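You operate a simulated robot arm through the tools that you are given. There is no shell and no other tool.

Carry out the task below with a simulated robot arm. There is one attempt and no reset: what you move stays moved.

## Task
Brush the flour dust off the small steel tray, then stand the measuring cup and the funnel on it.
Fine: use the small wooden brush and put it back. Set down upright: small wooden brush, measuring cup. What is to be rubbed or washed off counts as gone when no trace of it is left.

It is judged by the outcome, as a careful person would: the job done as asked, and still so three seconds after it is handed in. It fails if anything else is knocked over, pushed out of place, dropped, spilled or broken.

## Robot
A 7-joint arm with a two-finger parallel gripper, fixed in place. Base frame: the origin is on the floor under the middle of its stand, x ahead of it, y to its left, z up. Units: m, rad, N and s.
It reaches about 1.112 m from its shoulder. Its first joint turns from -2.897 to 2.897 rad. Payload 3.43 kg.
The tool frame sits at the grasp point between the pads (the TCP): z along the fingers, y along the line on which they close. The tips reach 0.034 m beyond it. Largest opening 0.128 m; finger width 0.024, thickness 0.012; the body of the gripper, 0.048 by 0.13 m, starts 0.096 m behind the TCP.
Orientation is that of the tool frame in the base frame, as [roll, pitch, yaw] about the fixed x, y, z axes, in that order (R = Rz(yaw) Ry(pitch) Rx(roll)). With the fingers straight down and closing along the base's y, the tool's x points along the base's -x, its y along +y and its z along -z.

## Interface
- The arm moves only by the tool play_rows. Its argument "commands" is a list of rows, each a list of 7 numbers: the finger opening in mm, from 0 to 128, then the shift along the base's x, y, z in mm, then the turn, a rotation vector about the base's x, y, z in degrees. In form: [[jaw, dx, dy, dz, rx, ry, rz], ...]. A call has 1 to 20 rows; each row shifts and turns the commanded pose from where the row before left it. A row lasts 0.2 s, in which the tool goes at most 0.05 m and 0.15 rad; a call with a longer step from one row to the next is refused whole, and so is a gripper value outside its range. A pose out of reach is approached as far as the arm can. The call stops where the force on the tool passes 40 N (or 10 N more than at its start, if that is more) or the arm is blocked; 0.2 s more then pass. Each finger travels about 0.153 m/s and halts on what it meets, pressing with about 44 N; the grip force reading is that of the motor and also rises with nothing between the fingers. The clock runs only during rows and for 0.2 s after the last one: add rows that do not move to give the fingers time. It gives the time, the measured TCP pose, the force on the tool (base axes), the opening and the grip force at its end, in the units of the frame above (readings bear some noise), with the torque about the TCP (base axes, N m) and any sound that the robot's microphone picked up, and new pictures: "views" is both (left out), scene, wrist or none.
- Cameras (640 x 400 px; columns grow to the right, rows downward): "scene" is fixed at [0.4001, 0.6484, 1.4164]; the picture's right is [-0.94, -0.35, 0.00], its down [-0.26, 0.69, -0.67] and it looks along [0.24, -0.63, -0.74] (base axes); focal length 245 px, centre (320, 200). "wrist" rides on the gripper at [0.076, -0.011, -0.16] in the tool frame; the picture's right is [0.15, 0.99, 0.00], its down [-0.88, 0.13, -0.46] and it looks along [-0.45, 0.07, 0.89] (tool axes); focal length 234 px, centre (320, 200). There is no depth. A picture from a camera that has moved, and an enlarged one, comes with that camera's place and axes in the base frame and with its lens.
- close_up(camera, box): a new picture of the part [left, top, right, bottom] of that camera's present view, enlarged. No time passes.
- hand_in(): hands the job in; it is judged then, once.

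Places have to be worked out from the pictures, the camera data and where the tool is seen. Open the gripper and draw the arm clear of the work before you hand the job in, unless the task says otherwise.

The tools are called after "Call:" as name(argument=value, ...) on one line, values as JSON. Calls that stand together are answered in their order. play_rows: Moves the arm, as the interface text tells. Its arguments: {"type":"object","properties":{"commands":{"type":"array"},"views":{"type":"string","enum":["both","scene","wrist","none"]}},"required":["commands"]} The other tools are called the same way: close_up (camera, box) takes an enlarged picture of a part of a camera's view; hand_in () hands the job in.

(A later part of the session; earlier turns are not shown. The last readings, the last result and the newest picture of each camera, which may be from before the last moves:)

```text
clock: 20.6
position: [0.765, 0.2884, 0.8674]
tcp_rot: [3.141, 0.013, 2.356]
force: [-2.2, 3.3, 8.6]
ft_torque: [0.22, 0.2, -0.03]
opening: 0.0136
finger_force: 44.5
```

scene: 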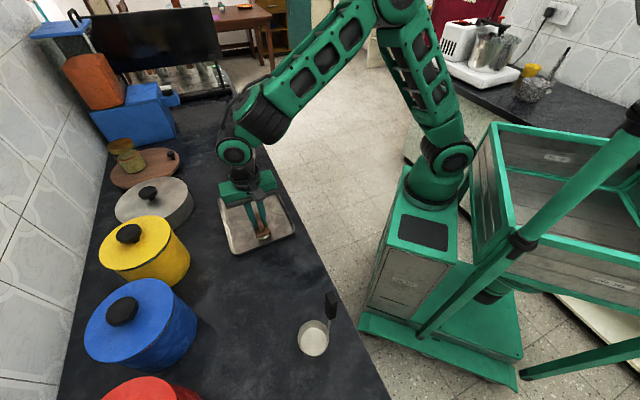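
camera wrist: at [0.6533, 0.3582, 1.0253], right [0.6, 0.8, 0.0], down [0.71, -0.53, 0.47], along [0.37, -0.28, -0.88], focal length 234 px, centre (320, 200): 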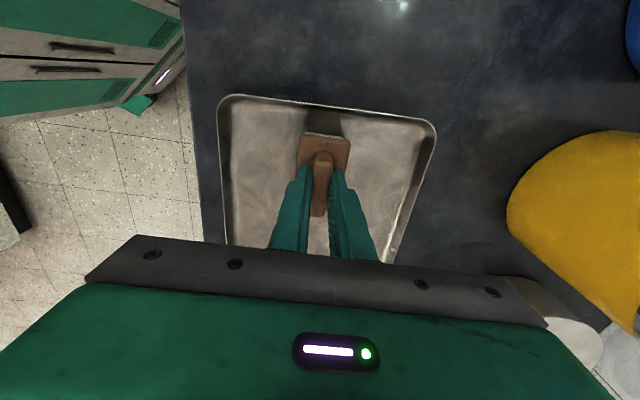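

Force stays near 9 N. I continue this lane to the far end.

Call:
play_rows(commands=[[0, 9, -9, -0.14, 0, 0, 0], [0, 9, -9, -0.14, 0, 0, 0], [0, 9, -9, -0.14, 0, 0, 0], [0, 9, -9, -0.14, 0, 0, 0], [0, 9, -9, -0.14, 0, 0, 0]], views="both")

Call:
close_up(camera="scene", box=[200, 150, 310, 260])

Call:
close_up(camera="wrist", box=[200, 0, 480, 250])

```text
clock: 21.8
position: [0.8106, 0.2444, 0.8675]
tcp_rot: [-3.141, 0.013, 2.356]
force: [-3.5, 5.3, 15.5]
ft_torque: [0.31, 0.27, -0.09]
opening: 0.0136
finger_force: 43.9
camera wrist: at [0.7481, 0.291, 1.0251], right [0.6, 0.8, 0.0], down [0.71, -0.53, 0.47], along [0.37, -0.28, -0.88], focal length 234 px, centre (320, 200)
```

scene: 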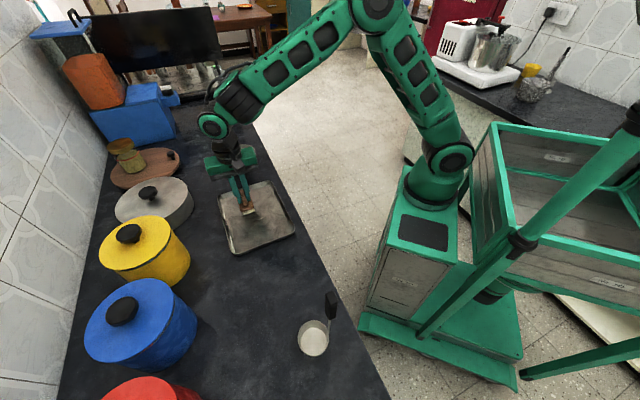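
wrist: 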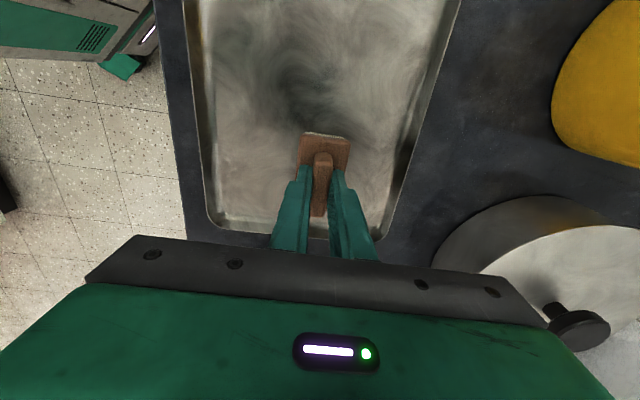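

```text
3.64 times, centred on (255, 205) of scene
camera zoom: at [0.4001, 0.6484, 1.4164], right [-0.94, -0.35, 0.0], down [-0.26, 0.69, -0.67], along [0.24, -0.63, -0.74], focal length 891 px, centre (556, 182)
```

zoom: 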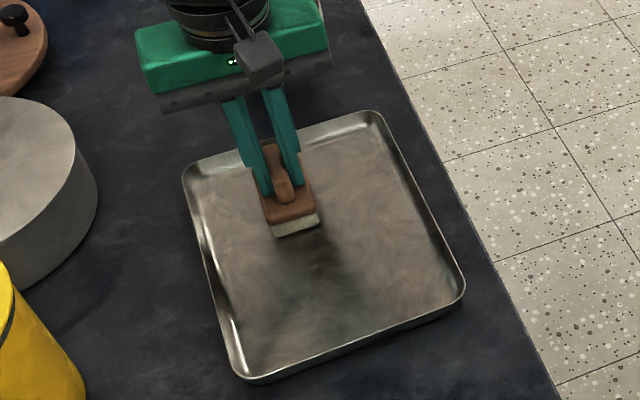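

```text
1.60 times, centred on (340, 125) of wrist
camera zoom: at [0.7481, 0.291, 1.0251], right [0.6, 0.8, 0.0], down [0.71, -0.53, 0.47], along [0.37, -0.28, -0.88], focal length 375 px, centre (288, 320)
```

zoom: 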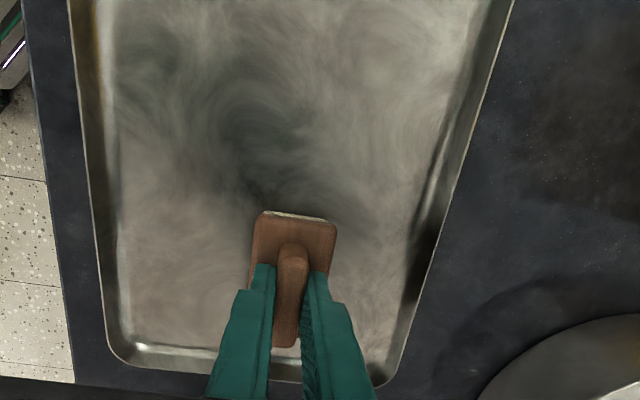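

The lane looks clean. I ease off a touch, shift 40 mm to the near side and sweep that lane toward the near end.

Call:
play_rows(commands=[[0, -7, -7, 0.4, 0, 0, 0], [0, -7, -7, 0, 0, 0, 0], [0, -7, -7, 0, 0, 0, 0], [0, -7, -7, 0, 0, 0, 0], [0, -9, 9, 0.12, 0, 0, 0], [0, -9, 9, 0.12, 0, 0, 0]], views="none")

```text
clock: 23.2
position: [0.7645, 0.2337, 0.8685]
tcp_rot: [3.141, 0.013, 2.355]
force: [4.3, -5.1, 16.2]
ft_torque: [-0.21, -0.14, 0.04]
opening: 0.0139
finger_force: 44.0
```

Force is 16 N here, so I ease off 0.4 mm and carry on to the near end of this lane.

Call:
play_rows(commands=[[0, -9, 9, 0.5, 0, 0, 0], [0, -9, 9, 0.13, 0, 0, 0], [0, -9, 9, 0.13, 0, 0, 0], [0, -9, 9, 0.13, 0, 0, 0], [0, -9, 9, 0.13, 0, 0, 0], [0, -9, 9, 0.13, 0, 0, 0]], views="both")

Call:
close_up(camera="scene", box=[200, 150, 310, 260])

Call:
close_up(camera="wrist", box=[200, 20, 480, 250])

```text
clock: 24.6
position: [0.7107, 0.2884, 0.8688]
tcp_rot: [-3.14, 0.012, 2.355]
force: [-1.3, 0.3, -0.6]
ft_torque: [0.0, 0.01, 0.04]
opening: 0.0139
finger_force: 44.1
camera wrist: at [0.6487, 0.335, 1.0263], right [0.6, 0.8, 0.0], down [0.71, -0.53, 0.47], along [0.37, -0.28, -0.88], focal length 234 px, centre (320, 200)
```

scene: 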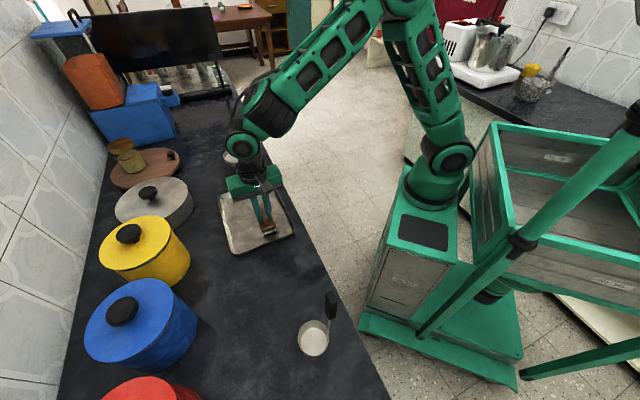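
wrist: 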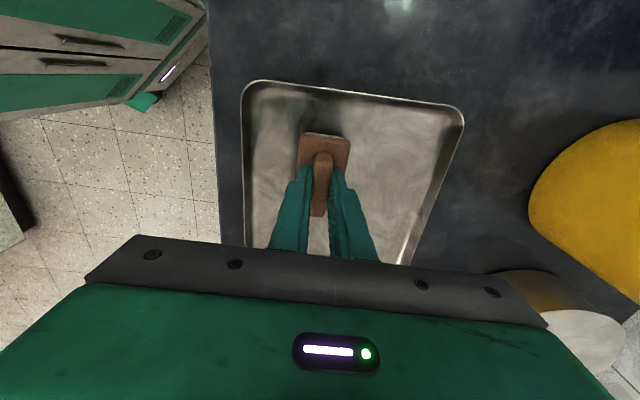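

```text
3.64 times, centred on (255, 205) of scene
camera zoom: at [0.4001, 0.6484, 1.4164], right [-0.94, -0.35, 0.0], down [-0.26, 0.69, -0.67], along [0.24, -0.63, -0.74], focal length 891 px, centre (556, 182)
```

zoom: 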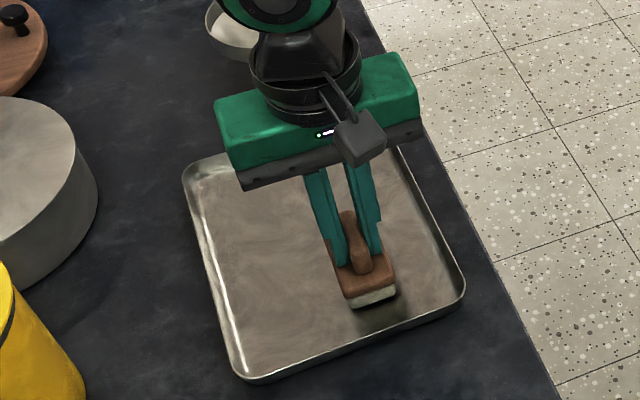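

```text
1.74 times, centred on (340, 135) of wrist
camera zoom: at [0.6487, 0.335, 1.0263], right [0.6, 0.8, 0.0], down [0.71, -0.53, 0.47], along [0.37, -0.28, -0.88], focal length 407 px, centre (285, 313)
```

zoom: 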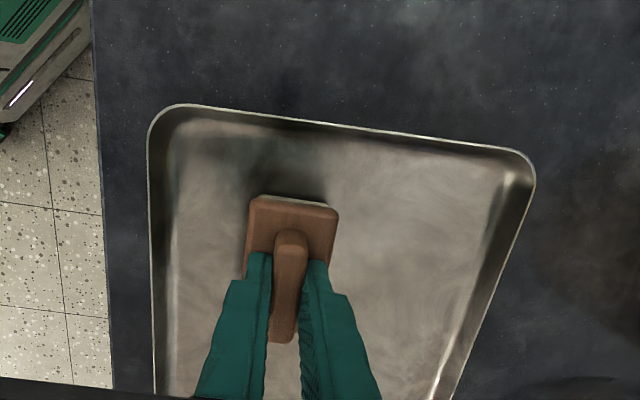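

Contact was lost near the end of that lane, so I lower about 0.5 mm and sweep the same lane back toward the far end.

Call:
play_rows(commands=[[0, 0, 0, -0.5, 0, 0, 0], [0, 9, -9, -0.1, 0, 0, 0], [0, 9, -9, -0.1, 0, 0, 0], [0, 9, -9, -0.1, 0, 0, 0], [0, 9, -9, -0.1, 0, 0, 0]], views="none")

```text
clock: 25.8
position: [0.7464, 0.2518, 0.8674]
tcp_rot: [-3.14, 0.012, 2.356]
force: [0.6, 0.1, 1.6]
ft_torque: [0.1, 0.08, -0.02]
opening: 0.0138
finger_force: 44.1
```

Only about 1.6 N, so I lower another 0.7 mm and rub this lane back and forth.

Call:
play_rows(commands=[[0, 0, 0, -0.7, 0, 0, 0], [0, -9, 9, 0.1, 0, 0, 0], [0, -9, 9, 0.1, 0, 0, 0], [0, -9, 9, 0.1, 0, 0, 0], [0, -9, 9, 0.1, 0, 0, 0], [0, -9, 9, 0.1, 0, 0, 0]], views="none")

```text
clock: 27.2
position: [0.7017, 0.298, 0.8676]
tcp_rot: [3.142, 0.011, 2.358]
force: [0.6, -0.1, 6.4]
ft_torque: [0.02, -0.01, 0.03]
opening: 0.0136
finger_force: 44.4
```

6 N contact now. I sweep the lane to the far end once more with a slight descent.

Call:
play_rows(commands=[[0, 9, -9, -0.1, 0, 0, 0], [0, 9, -9, -0.1, 0, 0, 0], [0, 9, -9, -0.1, 0, 0, 0], [0, 9, -9, -0.1, 0, 0, 0], [0, 9, -9, -0.1, 0, 0, 0]], views="none")

Call:
play_rows(commands=[[0, 9, -9, -0.1, 0, 0, 0], [0, 9, -9, -0.1, 0, 0, 0], [0, 9, -9, -0.1, 0, 0, 0], [0, 9, -9, -0.1, 0, 0, 0]], views="both")

Call:
close_up(camera="wrist", box=[200, 0, 480, 250])

Call:
close_up(camera="scene", box=[200, 150, 310, 260])

```text
clock: 28.4
position: [0.7466, 0.2527, 0.8673]
tcp_rot: [3.14, 0.013, 2.359]
force: [-4.8, 5.6, 15.8]
ft_torque: [0.32, 0.32, 0.0]
opening: 0.0141
finger_force: 44.2
```

```text
clock: 29.4
position: [0.7821, 0.2171, 0.8674]
tcp_rot: [3.141, 0.013, 2.357]
force: [-6.8, 7.2, 24.7]
ft_torque: [0.42, 0.42, -0.08]
opening: 0.0136
finger_force: 44.0
camera wrist: at [0.7203, 0.2634, 1.025], right [0.6, 0.8, 0.0], down [0.71, -0.53, 0.47], along [0.37, -0.28, -0.88], focal length 234 px, centre (320, 200)
```

scene: 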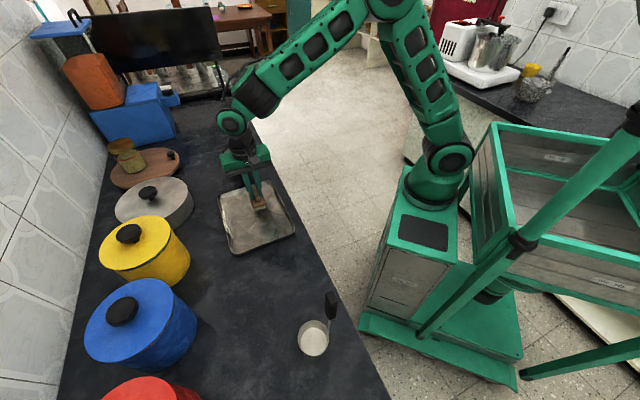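
wrist: 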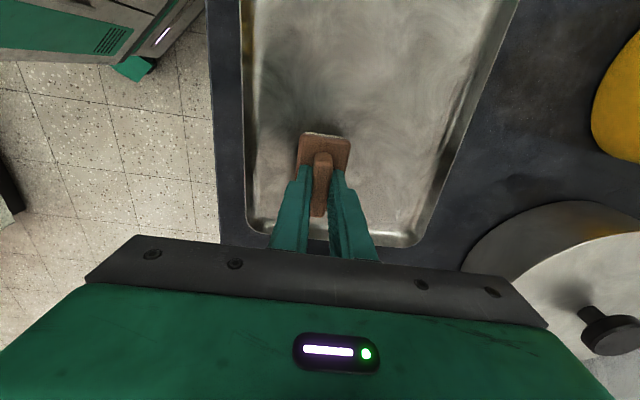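

```text
1.60 times, centred on (340, 125) of wrist
camera zoom: at [0.7203, 0.2634, 1.025], right [0.6, 0.8, 0.0], down [0.71, -0.53, 0.47], along [0.37, -0.28, -0.88], focal length 375 px, centre (288, 320)
```

zoom: 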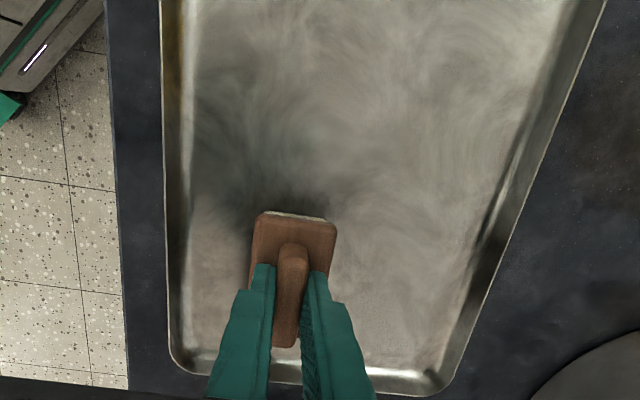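

```text
3.64 times, centred on (255, 205) of scene
camera zoom: at [0.4001, 0.6484, 1.4164], right [-0.94, -0.35, 0.0], down [-0.26, 0.69, -0.67], along [0.24, -0.63, -0.74], focal length 891 px, centre (556, 182)
```

zoom: 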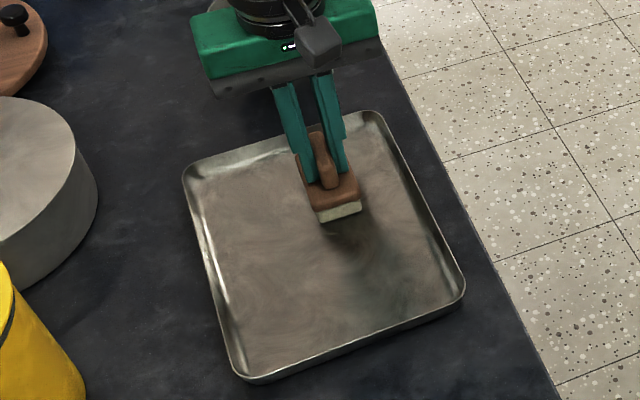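

Force rose to 25 N at the end, so I ease off and go over a lane 14 mm nearer the front edge, to catch the flour's fringe.

Call:
play_rows(commands=[[0, 0, 0, 0.8, 0, 0, 0], [0, -5, -5, 0, 0, 0, 0], [0, -5, -5, 0, 0, 0, 0], [0, -9, 9, 0.1, 0, 0, 0], [0, -9, 9, 0.1, 0, 0, 0], [0, -9, 9, 0.1, 0, 0, 0]], views="none")

```text
clock: 30.8
position: [0.7451, 0.234, 0.8686]
tcp_rot: [-3.14, 0.012, 2.356]
force: [3.6, -4.4, 15.4]
ft_torque: [-0.21, -0.23, 0.04]
opening: 0.0138
finger_force: 43.8
```

Call:
play_rows(commands=[[0, -9, 9, 0.2, 0, 0, 0], [0, -9, 9, 0.1, 0, 0, 0], [0, -9, 9, 0.1, 0, 0, 0], [0, -9, 9, 0.1, 0, 0, 0], [0, -9, 9, 0.1, 0, 0, 0]], views="none")

```text
clock: 32.0
position: [0.7004, 0.2792, 0.8683]
tcp_rot: [-3.14, 0.013, 2.359]
force: [0.4, -1.0, 5.7]
ft_torque: [0.04, 0.02, 0.02]
opening: 0.0137
finger_force: 43.3
```

Still in light contact. I cross to the far side of the tray (d≈0.766) and sweep that outer lane to the far end.

Call:
play_rows(commands=[[0, 8.7, 8.7, -0.1, 0, 0, 0], [0, 8.7, 8.7, -0.1, 0, 0, 0], [0, 8.7, 8.7, -0.1, 0, 0, 0], [0, 8.7, 8.7, 0, 0, 0, 0], [0, 8.7, 8.7, 0, 0, 0, 0], [0, 8.7, 8.7, 0, 0, 0, 0], [0, 9, -9, -0.1, 0, 0, 0], [0, 9, -9, -0.1, 0, 0, 0], [0, 9, -9, -0.1, 0, 0, 0]], views="none")

```text
clock: 34.0
position: [0.7807, 0.3032, 0.8678]
tcp_rot: [-3.141, 0.012, 2.355]
force: [0.4, 1.1, 0.9]
ft_torque: [0.09, 0.04, 0.0]
opening: 0.0135
finger_force: 44.2
```

Contact is very light here, so I lower 0.5 mm, finish the lane and come back over it.

Call:
play_rows(commands=[[0, 0, 0, -0.5, 0, 0, 0], [0, 9, -9, -0.1, 0, 0, 0], [0, 9, -9, -0.1, 0, 0, 0], [0, 9, -9, -0.1, 0, 0, 0], [0, 9, -9, -0.1, 0, 0, 0], [0, 9, -9, -0.1, 0, 0, 0]], views="none")

Call:
play_rows(commands=[[0, -9, 9, 0.1, 0, 0, 0], [0, -9, 9, 0.1, 0, 0, 0], [0, -9, 9, 0.1, 0, 0, 0], [0, -9, 9, 0.1, 0, 0, 0]], views="none")

```text
clock: 35.4
position: [0.8246, 0.2593, 0.8682]
tcp_rot: [-3.141, 0.014, 2.359]
force: [-4.2, 6.2, 18.9]
ft_torque: [0.39, 0.35, -0.04]
opening: 0.0136
finger_force: 44.2
```

```text
clock: 36.4
position: [0.7876, 0.2941, 0.8673]
tcp_rot: [3.141, 0.013, 2.356]
force: [4.9, -4.9, 17.7]
ft_torque: [-0.22, -0.17, 0.03]
opening: 0.0139
finger_force: 43.6
```

Call:
play_rows(commands=[[0, -9, 9, 0.2, 0, 0, 0], [0, -9, 9, 0.15, 0, 0, 0], [0, -9, 9, 0.15, 0, 0, 0], [0, -9, 9, 0.15, 0, 0, 0], [0, -9, 9, 0.15, 0, 0, 0]], views="both")

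Call:
close_up(camera="scene", box=[200, 150, 310, 260])

Call:
close_up(camera="wrist", box=[160, 20, 440, 250])

```text
clock: 37.6
position: [0.7441, 0.34, 0.867]
tcp_rot: [-3.139, 0.013, 2.359]
force: [1.0, -2.5, 8.0]
ft_torque: [0.09, 0.06, 0.01]
opening: 0.0136
finger_force: 43.4
camera wrist: at [0.6815, 0.3866, 1.0252], right [0.6, 0.8, 0.0], down [0.71, -0.53, 0.47], along [0.37, -0.28, -0.88], focal length 234 px, centre (320, 200)
```

scene: 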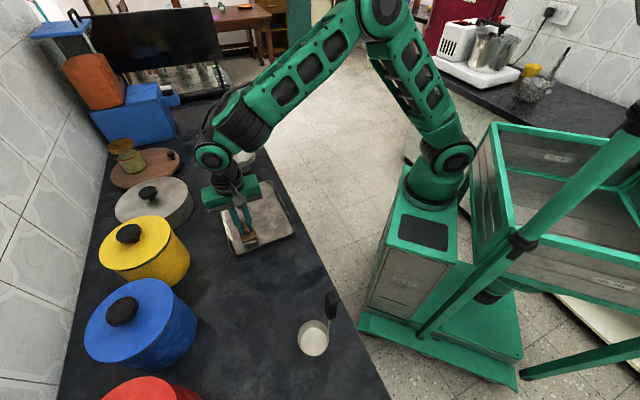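
wrist: 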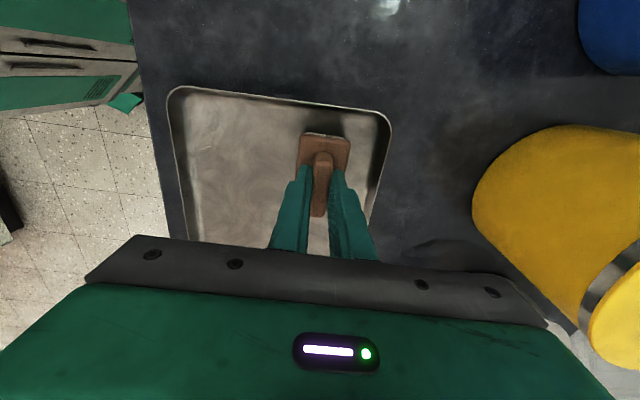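

```text
3.64 times, centred on (255, 205) of scene
camera zoom: at [0.4001, 0.6484, 1.4164], right [-0.94, -0.35, 0.0], down [-0.26, 0.69, -0.67], along [0.24, -0.63, -0.74], focal length 891 px, centre (556, 182)
```

zoom: 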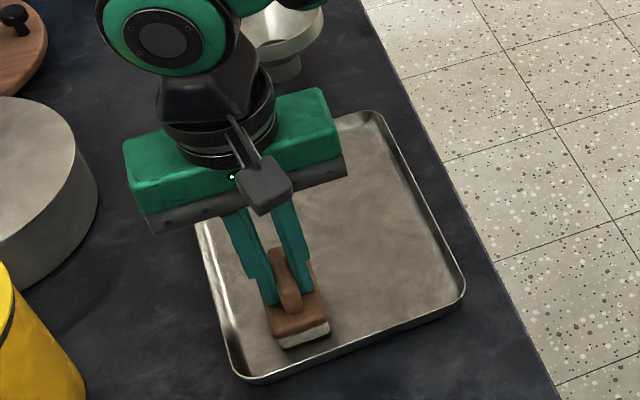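

```text
1.74 times, centred on (300, 135) of wrist
camera zoom: at [0.6815, 0.3866, 1.0252], right [0.6, 0.8, 0.0], down [0.71, -0.53, 0.47], along [0.37, -0.28, -0.88], focal length 407 px, centre (355, 313)
```

zoom: 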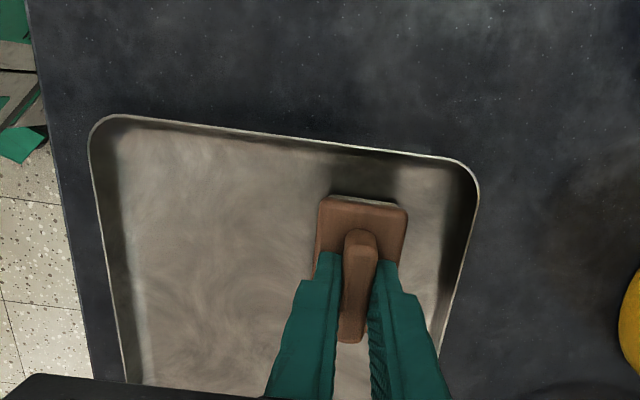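

The tray looks clean. I lift the brush straight up and carry it back over its original spot, then inspect the uncovered tray.

Call:
play_rows(commands=[[0, 0, 0, 20, 0, 0, 0], [0, 0, 0, 35.85, 0, 0, 0], [0, -32, 17.2, 0, 0, 0, 0], [0, -32, 17.2, 0, 0, 0, 0], [0, -32, 17.2, 0, 0, 0, 0], [0, -32, 17.2, 0, 0, 0, 0], [0, -32.2, 17, 0, 0, 0, 0], [0, 0, 0, 0, 0, 0, 0]], views="both")

Call:
close_up(camera="scene", box=[205, 170, 305, 260])

Call:
close_up(camera="scene", box=[240, 210, 340, 310])

```text
clock: 39.4
position: [0.5831, 0.4253, 0.9233]
tcp_rot: [-3.141, 0.013, 2.356]
force: [0.5, 0.2, -0.3]
ft_torque: [0.0, 0.0, -0.01]
opening: 0.0136
finger_force: 43.7
camera wrist: at [0.5218, 0.471, 1.0807], right [0.6, 0.8, 0.0], down [0.71, -0.53, 0.47], along [0.37, -0.28, -0.88], focal length 234 px, centre (320, 200)
```

scene: 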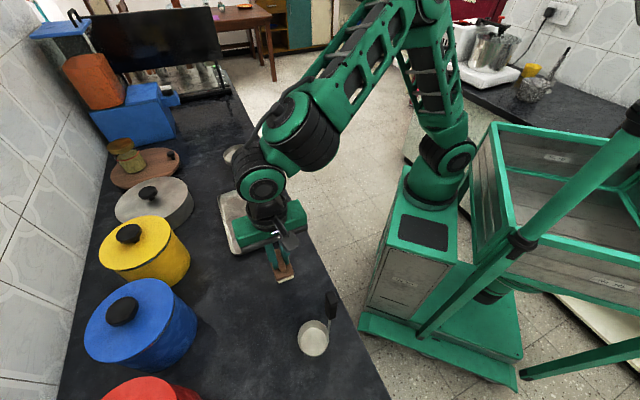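
wrist: 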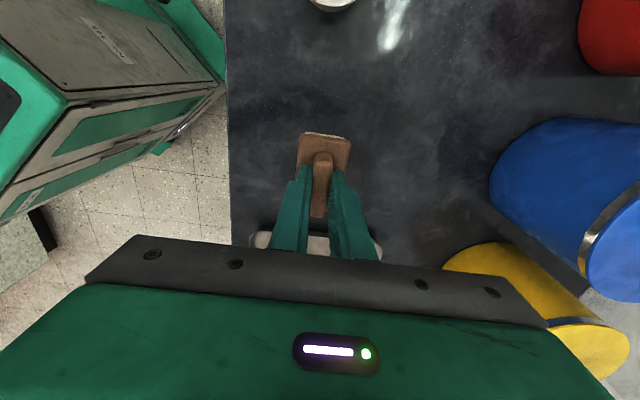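

```text
4.44 times, centred on (255, 215) of scene
camera zoom: at [0.4001, 0.6484, 1.4164], right [-0.94, -0.35, 0.0], down [-0.26, 0.69, -0.67], along [0.24, -0.63, -0.74], focal length 1089 px, centre (609, 133)
```

zoom: 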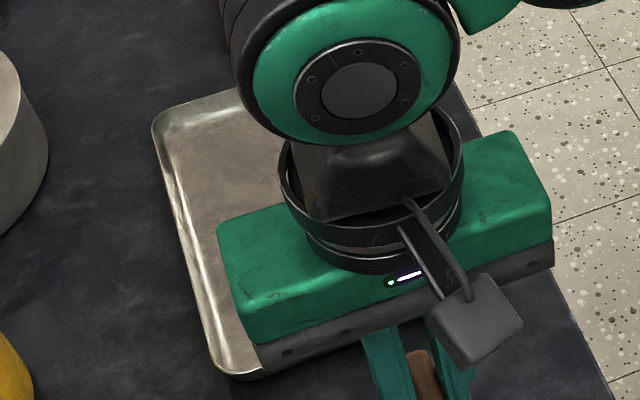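

```text
4.00 times, centred on (290, 260) of scene
camera zoom: at [0.4001, 0.6484, 1.4164], right [-0.94, -0.35, 0.0], down [-0.26, 0.69, -0.67], along [0.24, -0.63, -0.74], focal length 980 px, centre (440, -40)
```

zoom: 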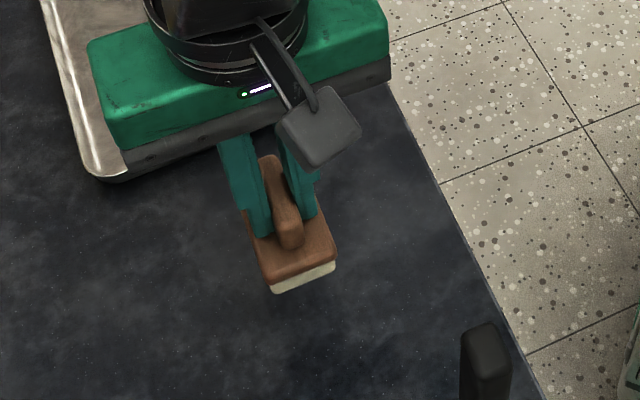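

The gripper hides the tray in the scene view from here, so I rise to let the wrist camera look past the brush at the whole tray.

Call:
play_rows(commands=[[0, 0, 0, 45, 0, 0, 0], [0, 0, 0, 45, 0, 0, 0], [0, 0, 0, 45, 0, 0, 0], [0, 0, 0, 45, 0, 0, 0], [0, 0, 0, 45, 0, 0, 0], [0, 0, 0, 0, 0, 0, 0]], views="both")

Call:
close_up(camera="wrist", box=[260, 150, 420, 260])

Call:
close_up(camera="scene", box=[205, 170, 305, 260])

```text
clock: 40.8
position: [0.5852, 0.4249, 1.1497]
tcp_rot: [3.14, 0.01, 2.357]
force: [-0.8, -0.2, -0.8]
ft_torque: [-0.01, 0.02, 0.01]
opening: 0.0139
finger_force: 44.3
camera wrist: at [0.5229, 0.4717, 1.3075], right [0.6, 0.8, 0.0], down [0.71, -0.53, 0.47], along [0.37, -0.28, -0.89], focal length 234 px, centre (320, 200)
```

scene: 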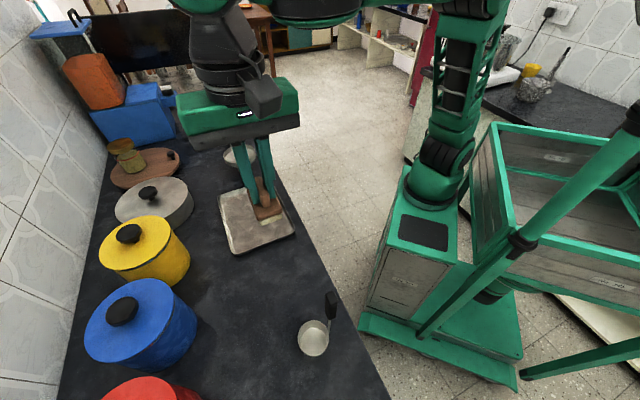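
wrist: 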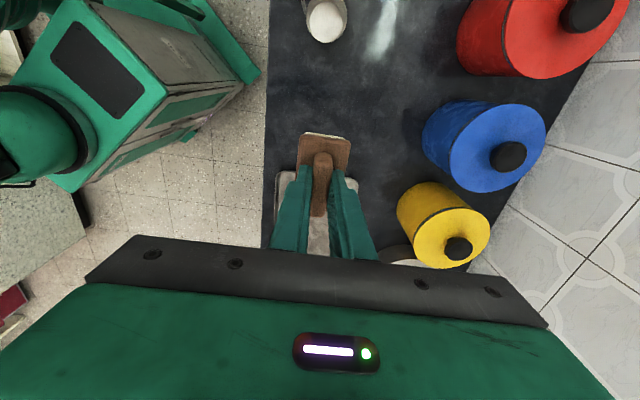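

```text
3.64 times, centred on (340, 205) of wrist
camera zoom: at [0.5229, 0.4717, 1.3075], right [0.6, 0.8, 0.0], down [0.71, -0.53, 0.47], along [0.37, -0.28, -0.89], focal length 852 px, centre (247, 182)
```

zoom: 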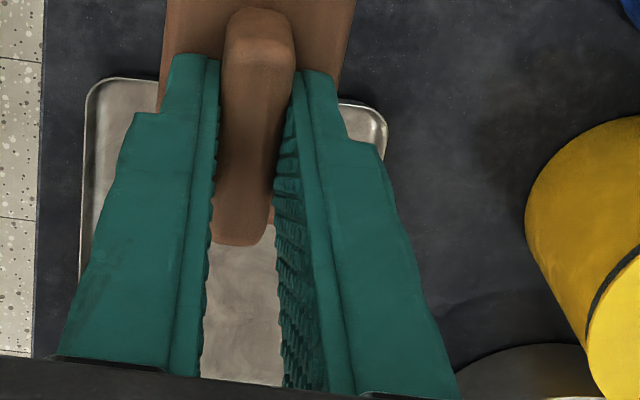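

```text
4.44 times, centred on (255, 215) of scene
camera zoom: at [0.4001, 0.6484, 1.4164], right [-0.94, -0.35, 0.0], down [-0.26, 0.69, -0.67], along [0.24, -0.63, -0.74], focal length 1089 px, centre (609, 133)
```

zoom: 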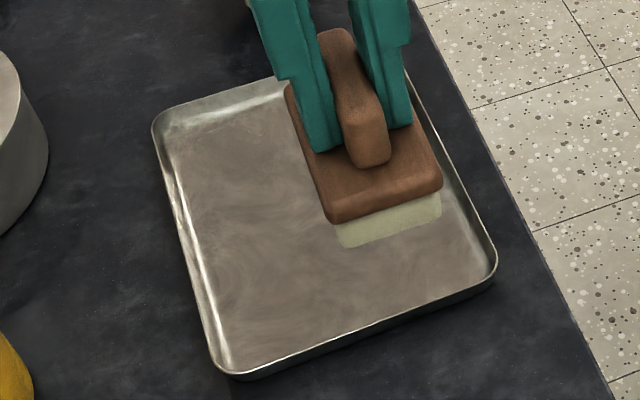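

The visible portion is clean; the brush hides one corner. I shift 100 mm in -x to uncover the rest.

Call:
play_rows(commands=[[0, -48, 0, 0, 0, 0, 0], [0, -48, 0, 0, 0, 0, 0], [0, 0, 0, 0, 0, 0, 0]], views="both")

Call:
close_up(camera="scene", box=[205, 170, 305, 260])

Call:
close_up(camera="wrist", box=[260, 100, 460, 260])

```text
clock: 41.6
position: [0.4874, 0.4233, 1.1487]
tcp_rot: [3.141, 0.011, 2.357]
force: [0.3, -0.8, -0.1]
ft_torque: [-0.02, 0.02, 0.03]
opening: 0.0137
finger_force: 44.0
camera wrist: at [0.4261, 0.4706, 1.3061], right [0.6, 0.8, 0.0], down [0.71, -0.53, 0.47], along [0.37, -0.28, -0.89], focal length 234 px, centre (320, 200)
```

scene: 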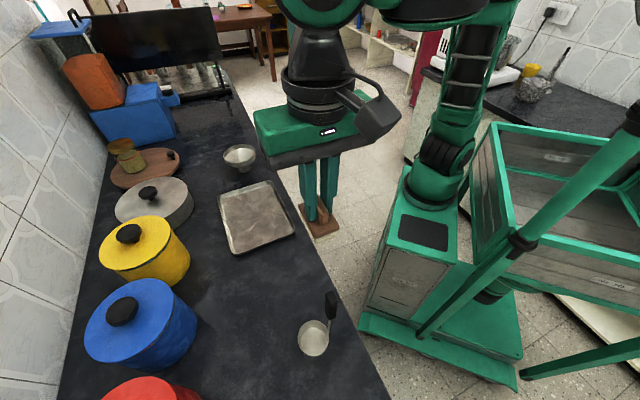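
wrist: 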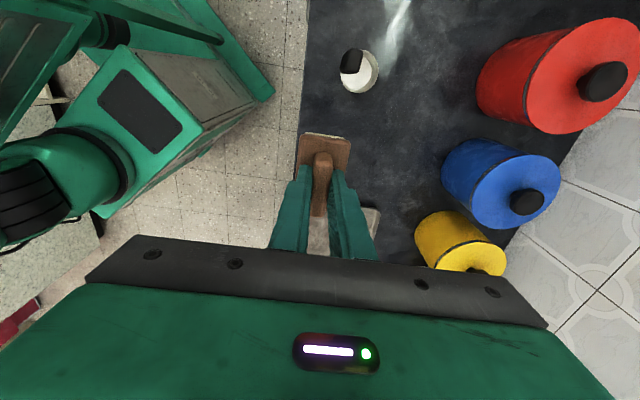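

```text
4.44 times, centred on (255, 215) of scene
camera zoom: at [0.4001, 0.6484, 1.4164], right [-0.94, -0.35, 0.0], down [-0.26, 0.69, -0.67], along [0.24, -0.63, -0.74], focal length 1089 px, centre (609, 133)
```

zoom: 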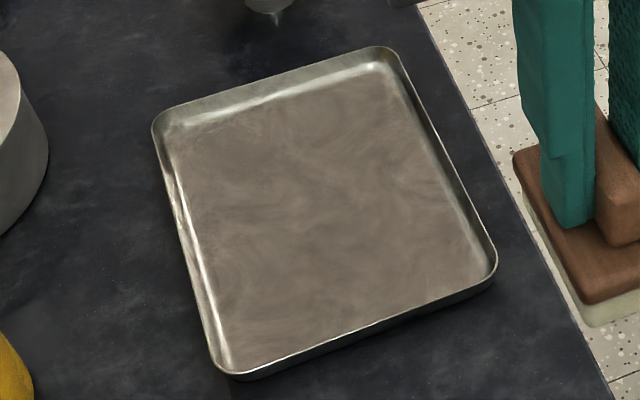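

```text
2.50 times, centred on (360, 180) of wrist
camera zoom: at [0.4261, 0.4706, 1.3061], right [0.6, 0.8, 0.0], down [0.71, -0.53, 0.47], along [0.37, -0.28, -0.89], focal length 585 px, centre (220, 250)
```

zoom: 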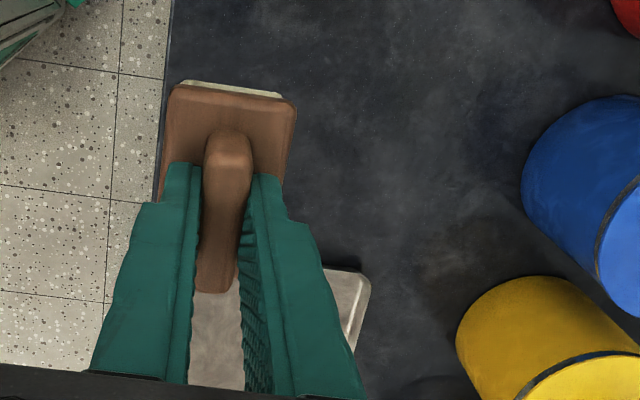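

The whole tray is now visible and looks clean. I zoom further into its middle to check for faint residue before setting the brush back.

Call:
close_up(camera="scene", box=[225, 188, 275, 220])

Call:
close_up(camera="scene", box=[240, 210, 290, 245])

```text
12.50 times, centred on (250, 204) of scene
camera zoom: at [0.4001, 0.6484, 1.4164], right [-0.94, -0.35, 0.0], down [-0.26, 0.69, -0.67], along [0.24, -0.63, -0.74], focal length 3064 px, centre (1195, 150)
```

zoom: 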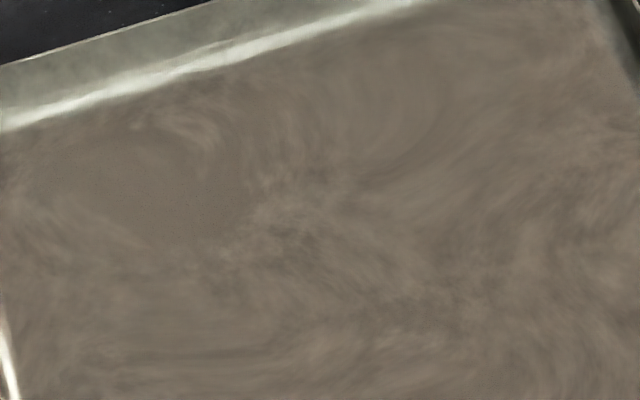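

```text
11.43 times, centred on (265, 228) of scene
camera zoom: at [0.4001, 0.6484, 1.4164], right [-0.94, -0.35, 0.0], down [-0.26, 0.69, -0.67], along [0.24, -0.63, -0.74], focal length 2801 px, centre (949, -114)
```

zoom: 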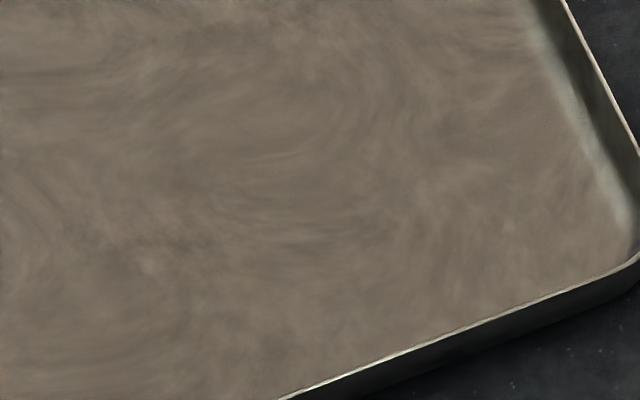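

No flour remains. I return over the brush's original place and lower it close to the counter.

Call:
play_rows(commands=[[0, 48, 0, 0, 0, 0, 0], [0, 48, 0, 0, 0, 0, 0], [0, 0, 0, -45, 0, 0, 0], [0, 0, 0, -45, 0, 0, 0], [0, 0, 0, -45, 0, 0, 0], [0, 0, 0, -45, 0, 0, 0], [0, 0, 0, -45, 0, 0, 0], [0, 0, 0, -35, 0, 0, 0], [0, 0, 0, -15, 0, 0, 0], [0, 0, 0, -6, 0, 0, 0], [0, 0, 0, 0, 0, 0, 0]], views="both")

Call:
close_up(camera="scene", box=[250, 230, 310, 310])

```text
clock: 44.0
position: [0.5847, 0.4252, 0.8677]
tcp_rot: [3.141, 0.012, 2.357]
force: [0.9, -0.2, 0.2]
ft_torque: [0.01, 0.03, 0.01]
opening: 0.0137
finger_force: 43.9
camera wrist: at [0.5221, 0.4728, 1.0254], right [0.6, 0.8, 0.0], down [0.71, -0.53, 0.47], along [0.37, -0.28, -0.88], focal length 234 px, centre (320, 200)
```

scene: 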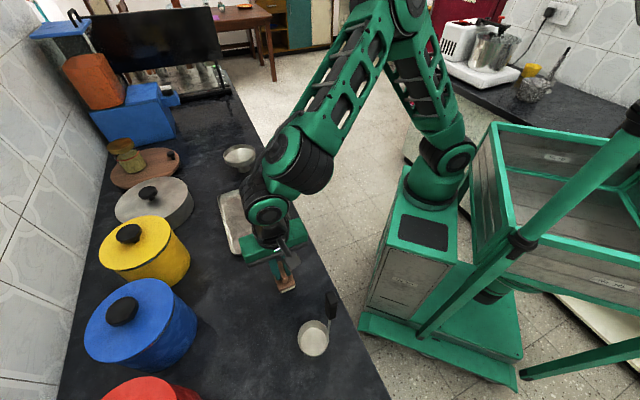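
wrist: 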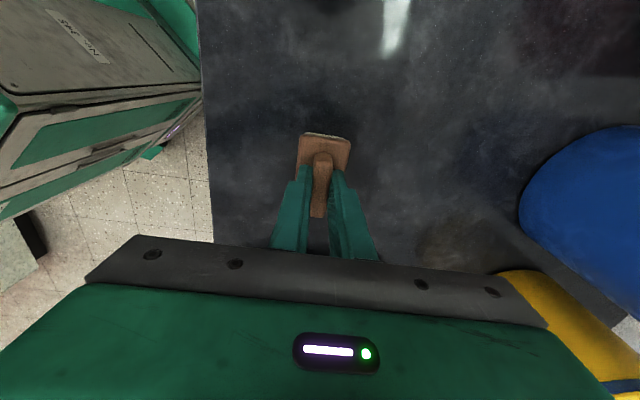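

```text
5.00 times, centred on (280, 270) of scene
camera zoom: at [0.4001, 0.6484, 1.4164], right [-0.94, -0.35, 0.0], down [-0.26, 0.69, -0.67], along [0.24, -0.63, -0.74], focal length 1226 px, centre (520, -150)
```

zoom: 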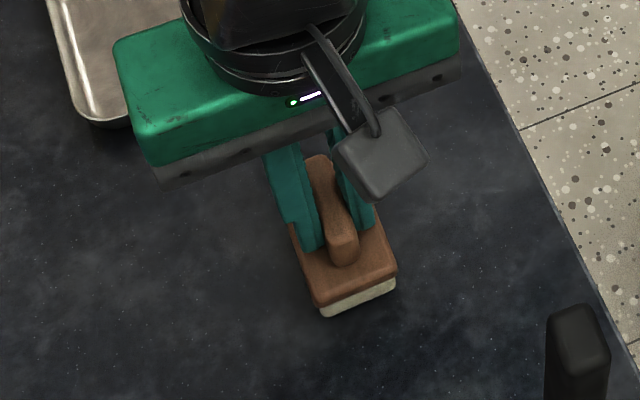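

The brush hovers about 4 mm over its old place. I lower gently until it touches.

Call:
play_rows(commands=[[0, 0, 0, -1.5, 0, 0, 0], [0, 0, 0, -1, 0, 0, 0], [0, 0, 0, 0, 0, 0, 0]], views="none")

Call:
play_rows(commands=[[0, 0, 0, -1, 0, 0, 0], [0, 0, 0, 0, 0, 0, 0]], views="none")

```text
clock: 44.8
position: [0.5836, 0.4267, 0.8661]
tcp_rot: [3.141, 0.013, 2.358]
force: [0.2, -0.1, 0.0]
ft_torque: [0.01, 0.01, -0.02]
opening: 0.0136
finger_force: 43.9
```

```text
clock: 45.4
position: [0.5842, 0.4266, 0.8651]
tcp_rot: [3.141, 0.011, 2.355]
force: [1.6, -1.2, 3.5]
ft_torque: [0.02, 0.06, 0.0]
opening: 0.0139
finger_force: 43.7
```

It touches at 3.5 N. I settle it a hair more and open the fingers symmetrically, then lift clear.

Call:
play_rows(commands=[[0, 0, 0, -0.3, 0, 0, 0], [16, 0, 0, 0, 0, 0, 0], [24, 0, 0, 0, 0, 0, 0], [34, 0, 0, 0, 0, 0, 0], [34, 0, 0, 0, 0, 0, 0]], views="wrist")

Call:
play_rows(commands=[[34, 0, 0, 10, 0, 0, 0], [34, 0, 0, 20, 0, 0, 0], [40, 0, 0, 40, 0, 0, 0], [60, 0, 0, 45, 0, 0, 0], [80, 0, 0, 45, 0, 0, 0], [80, 0, 0, 45, 0, 0, 0], [80, 0, 0, 45, 0, 0, 0], [80, 0, 0, 0, 0, 0, 0]], views="both")

Call:
close_up(camera="scene", box=[264, 252, 304, 302])

Call:
close_up(camera="wrist", box=[260, 0, 420, 150])

```text
clock: 46.6
position: [0.5837, 0.4257, 0.8644]
tcp_rot: [-3.141, 0.013, 2.356]
force: [0.3, 0.0, 0.1]
ft_torque: [-0.01, -0.01, -0.04]
opening: 0.0338
finger_force: 0.1
camera wrist: at [0.522, 0.4723, 1.0216], right [0.6, 0.8, 0.0], down [0.71, -0.53, 0.47], along [0.37, -0.28, -0.88], focal length 234 px, centre (320, 200)
```

wrist: 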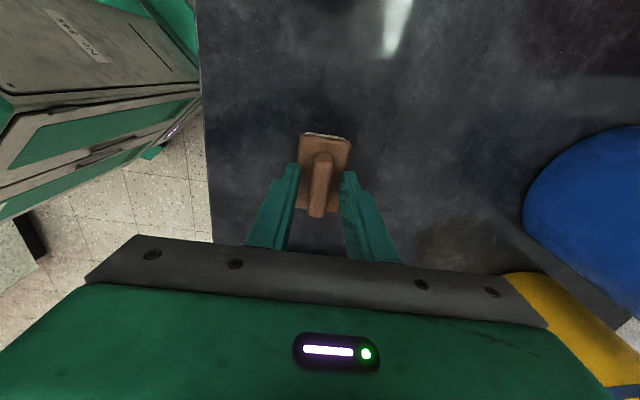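

```text
clock: 48.4
position: [0.5843, 0.4251, 1.1157]
tcp_rot: [3.139, 0.01, 2.356]
force: [-0.2, 0.5, -0.9]
ft_torque: [-0.03, 0.03, -0.03]
opening: 0.08
finger_force: 0.1
camera wrist: at [0.522, 0.4715, 1.2728], right [0.6, 0.8, 0.0], down [0.71, -0.53, 0.47], along [0.37, -0.28, -0.89], focal length 234 px, centre (320, 200)
```

scene: 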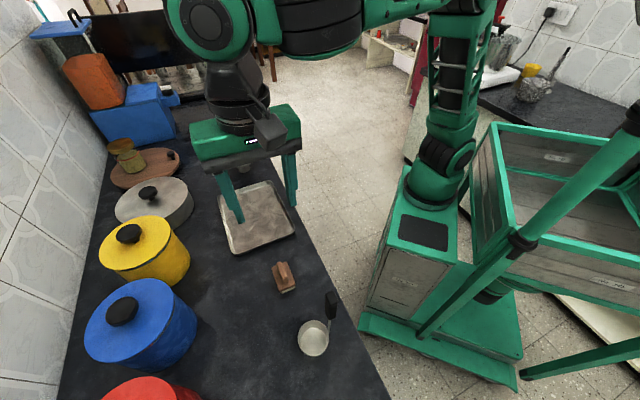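
wrist: 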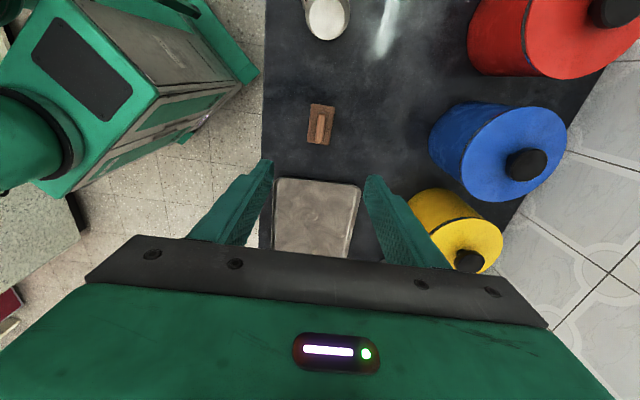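

```text
8.00 times, centred on (284, 277) of scene
camera zoom: at [0.4001, 0.6484, 1.4164], right [-0.94, -0.35, 0.0], down [-0.26, 0.69, -0.67], along [0.24, -0.63, -0.74], focal length 1961 px, centre (608, -416)
```

zoom: 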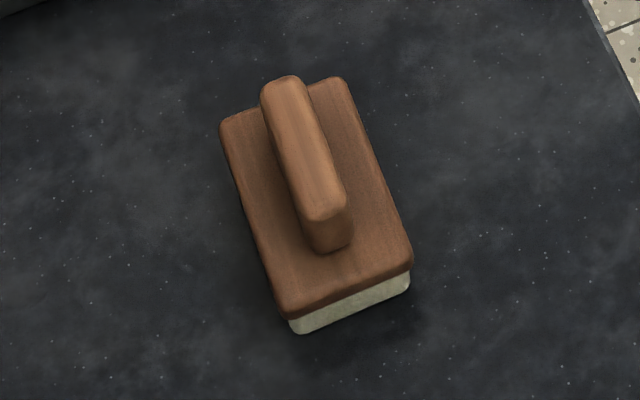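

```text
2.67 times, centred on (340, 75) of wrist
camera zoom: at [0.522, 0.4715, 1.2728], right [0.6, 0.8, 0.0], down [0.71, -0.53, 0.47], along [0.37, -0.28, -0.89], focal length 624 px, centre (267, 533)
```

zoom: 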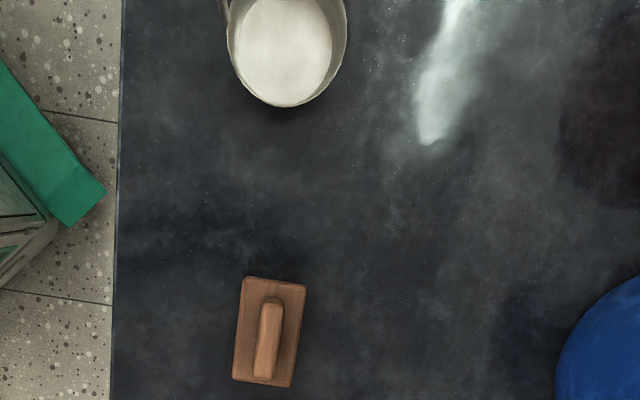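

The brush is back in its place, upright. Next is the cup: its handle seems to stand up steeply, so I move to a spot where the wrist camera sees the cup fully.

Call:
play_rows(commands=[[80, -45, 0, 10, 0, 0, 0], [80, -45, 0, 10, 0, 0, 0], [80, -35, 10, 10, 0, 0, 0], [80, 0, 0, 0, 0, 0, 0]], views="both")

Call:
close_up(camera="wrist", box=[290, 10, 450, 130])

Call:
close_up(camera="scene", box=[290, 280, 350, 365])

```text
clock: 49.4
position: [0.4582, 0.4348, 1.1429]
tcp_rot: [3.141, 0.011, 2.358]
force: [0.6, 0.0, 0.2]
ft_torque: [0.02, 0.01, 0.03]
opening: 0.0799
finger_force: 0.1
camera wrist: at [0.397, 0.4814, 1.3004], right [0.6, 0.8, 0.0], down [0.71, -0.53, 0.47], along [0.37, -0.28, -0.89], focal length 234 px, centre (320, 200)
```

scene: 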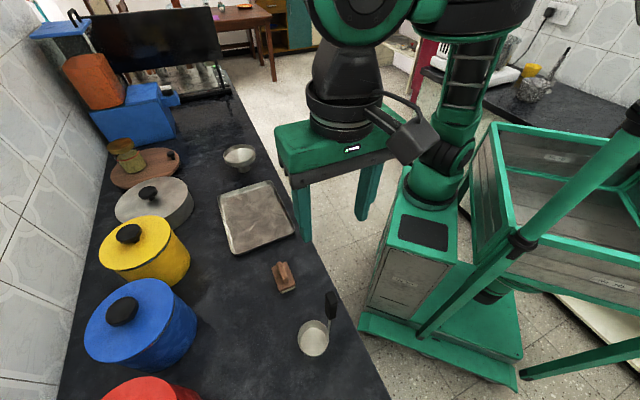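
wrist: 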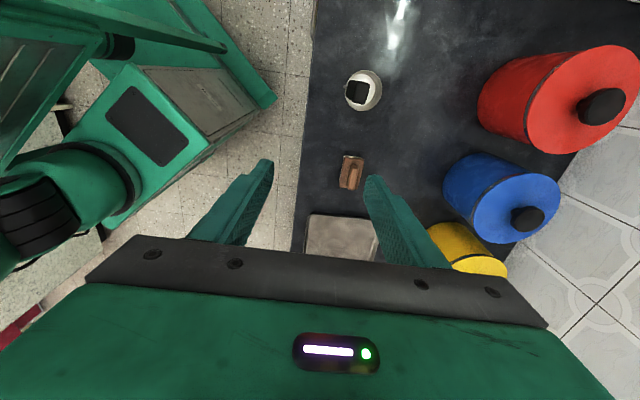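

```text
3.33 times, centred on (370, 70) of wrist
camera zoom: at [0.397, 0.4814, 1.3004], right [0.6, 0.8, 0.0], down [0.71, -0.53, 0.47], along [0.37, -0.28, -0.89], focal length 781 px, centre (153, 633)
```

zoom: 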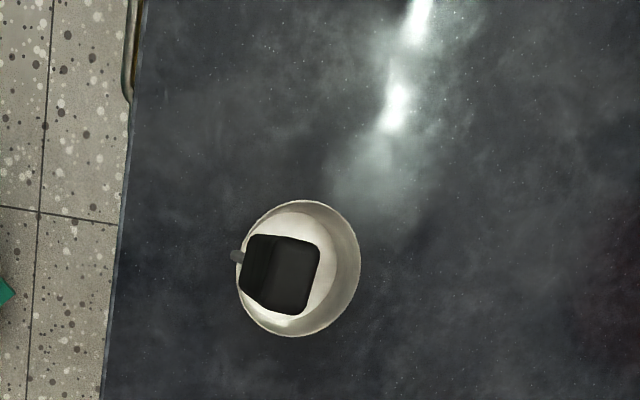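

```text
4.71 times, centred on (320, 322) of scene
camera zoom: at [0.4001, 0.6484, 1.4164], right [-0.94, -0.35, 0.0], down [-0.26, 0.69, -0.67], along [0.24, -0.63, -0.74], focal length 1154 px, centre (320, -376)
```

zoom: 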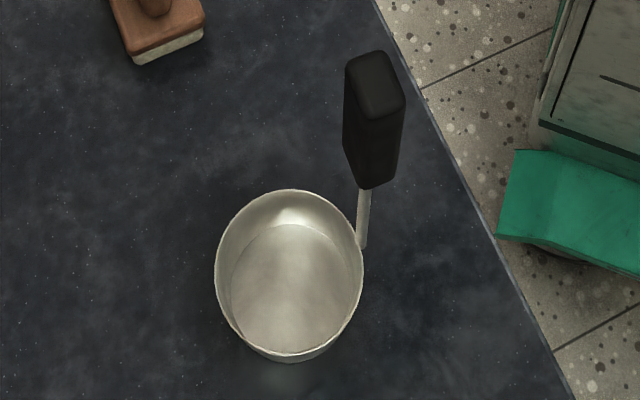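

Both views agree: the cup (about 66 mm wide, rim at z≈0.843, centre (0.460, 0.530)) has a vertical handle at (0.4345, 0.507) whose black grip spans z≈0.93–1.03. That makes the funnel the one to place first, so I fly over toward it for a better look.

Call:
play_rows(commands=[[80, 38, -27, 0, 0, 0, 0], [80, 38, -27, 0, 0, 0, 0], [80, 38, -27, 0, 0, 0, 0], [80, 38, -27, 0, 0, 0, 0], [80, 38, -27, 0, 0, 0, 0], [80, 38, -27, 0, 0, 0, 0], [80, 38, -27, 0, 0, 0, 0], [80, 38, -27, 0, 0, 0, 0], [80, 38, -27, 0, 0, 0, 0], [80, 0, 0, 0, 0, 0, 0]], views="both")

Call:
close_up(camera="scene", box=[210, 130, 275, 190])

Call:
close_up(camera="wrist", box=[220, 60, 460, 260])

```text
clock: 51.6
position: [0.7999, 0.1916, 1.144]
tcp_rot: [3.141, 0.012, 2.357]
force: [-0.3, 1.1, -0.7]
ft_torque: [-0.01, -0.01, -0.03]
opening: 0.08
finger_force: 0.0
camera wrist: at [0.739, 0.238, 1.3019], right [0.6, 0.8, 0.0], down [0.71, -0.53, 0.47], along [0.37, -0.28, -0.88], focal length 234 px, centre (320, 200)
```

scene: 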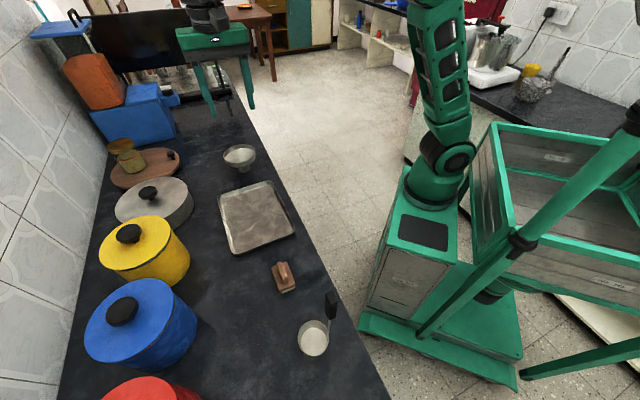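
wrist: 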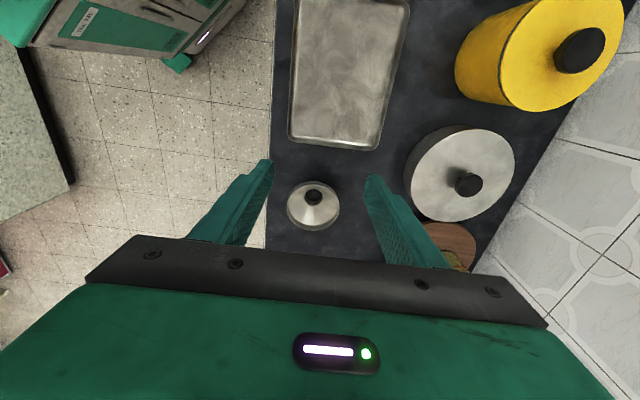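

```text
6.67 times, centred on (242, 160) of scene
camera zoom: at [0.4001, 0.6484, 1.4164], right [-0.94, -0.35, 0.0], down [-0.26, 0.69, -0.67], along [0.24, -0.63, -0.74], focal length 1634 px, centre (837, 467)
```

zoom: 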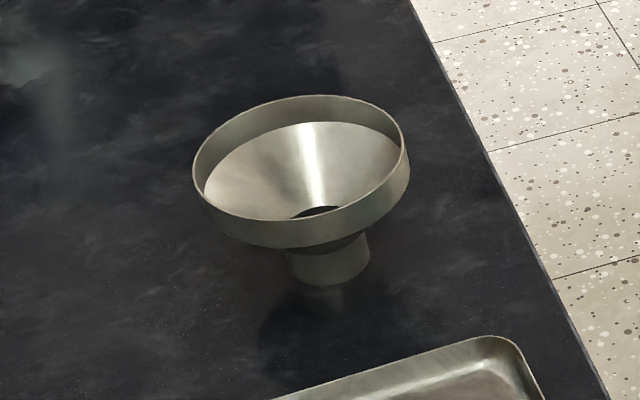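

```text
2.00 times, centred on (340, 160) of wrist
camera zoom: at [0.739, 0.238, 1.3019], right [0.6, 0.8, 0.0], down [0.71, -0.53, 0.47], along [0.37, -0.28, -0.88], focal length 468 px, centre (280, 280)
```

zoom: 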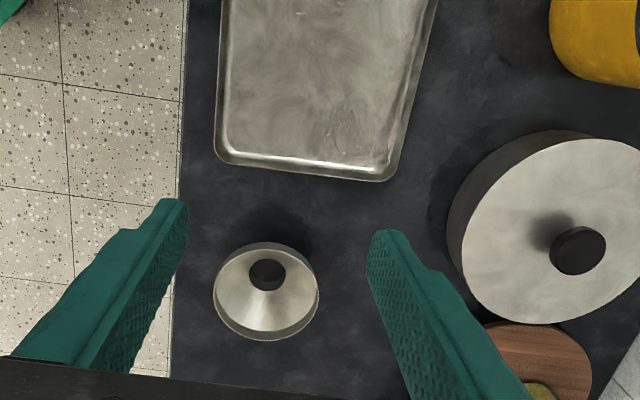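

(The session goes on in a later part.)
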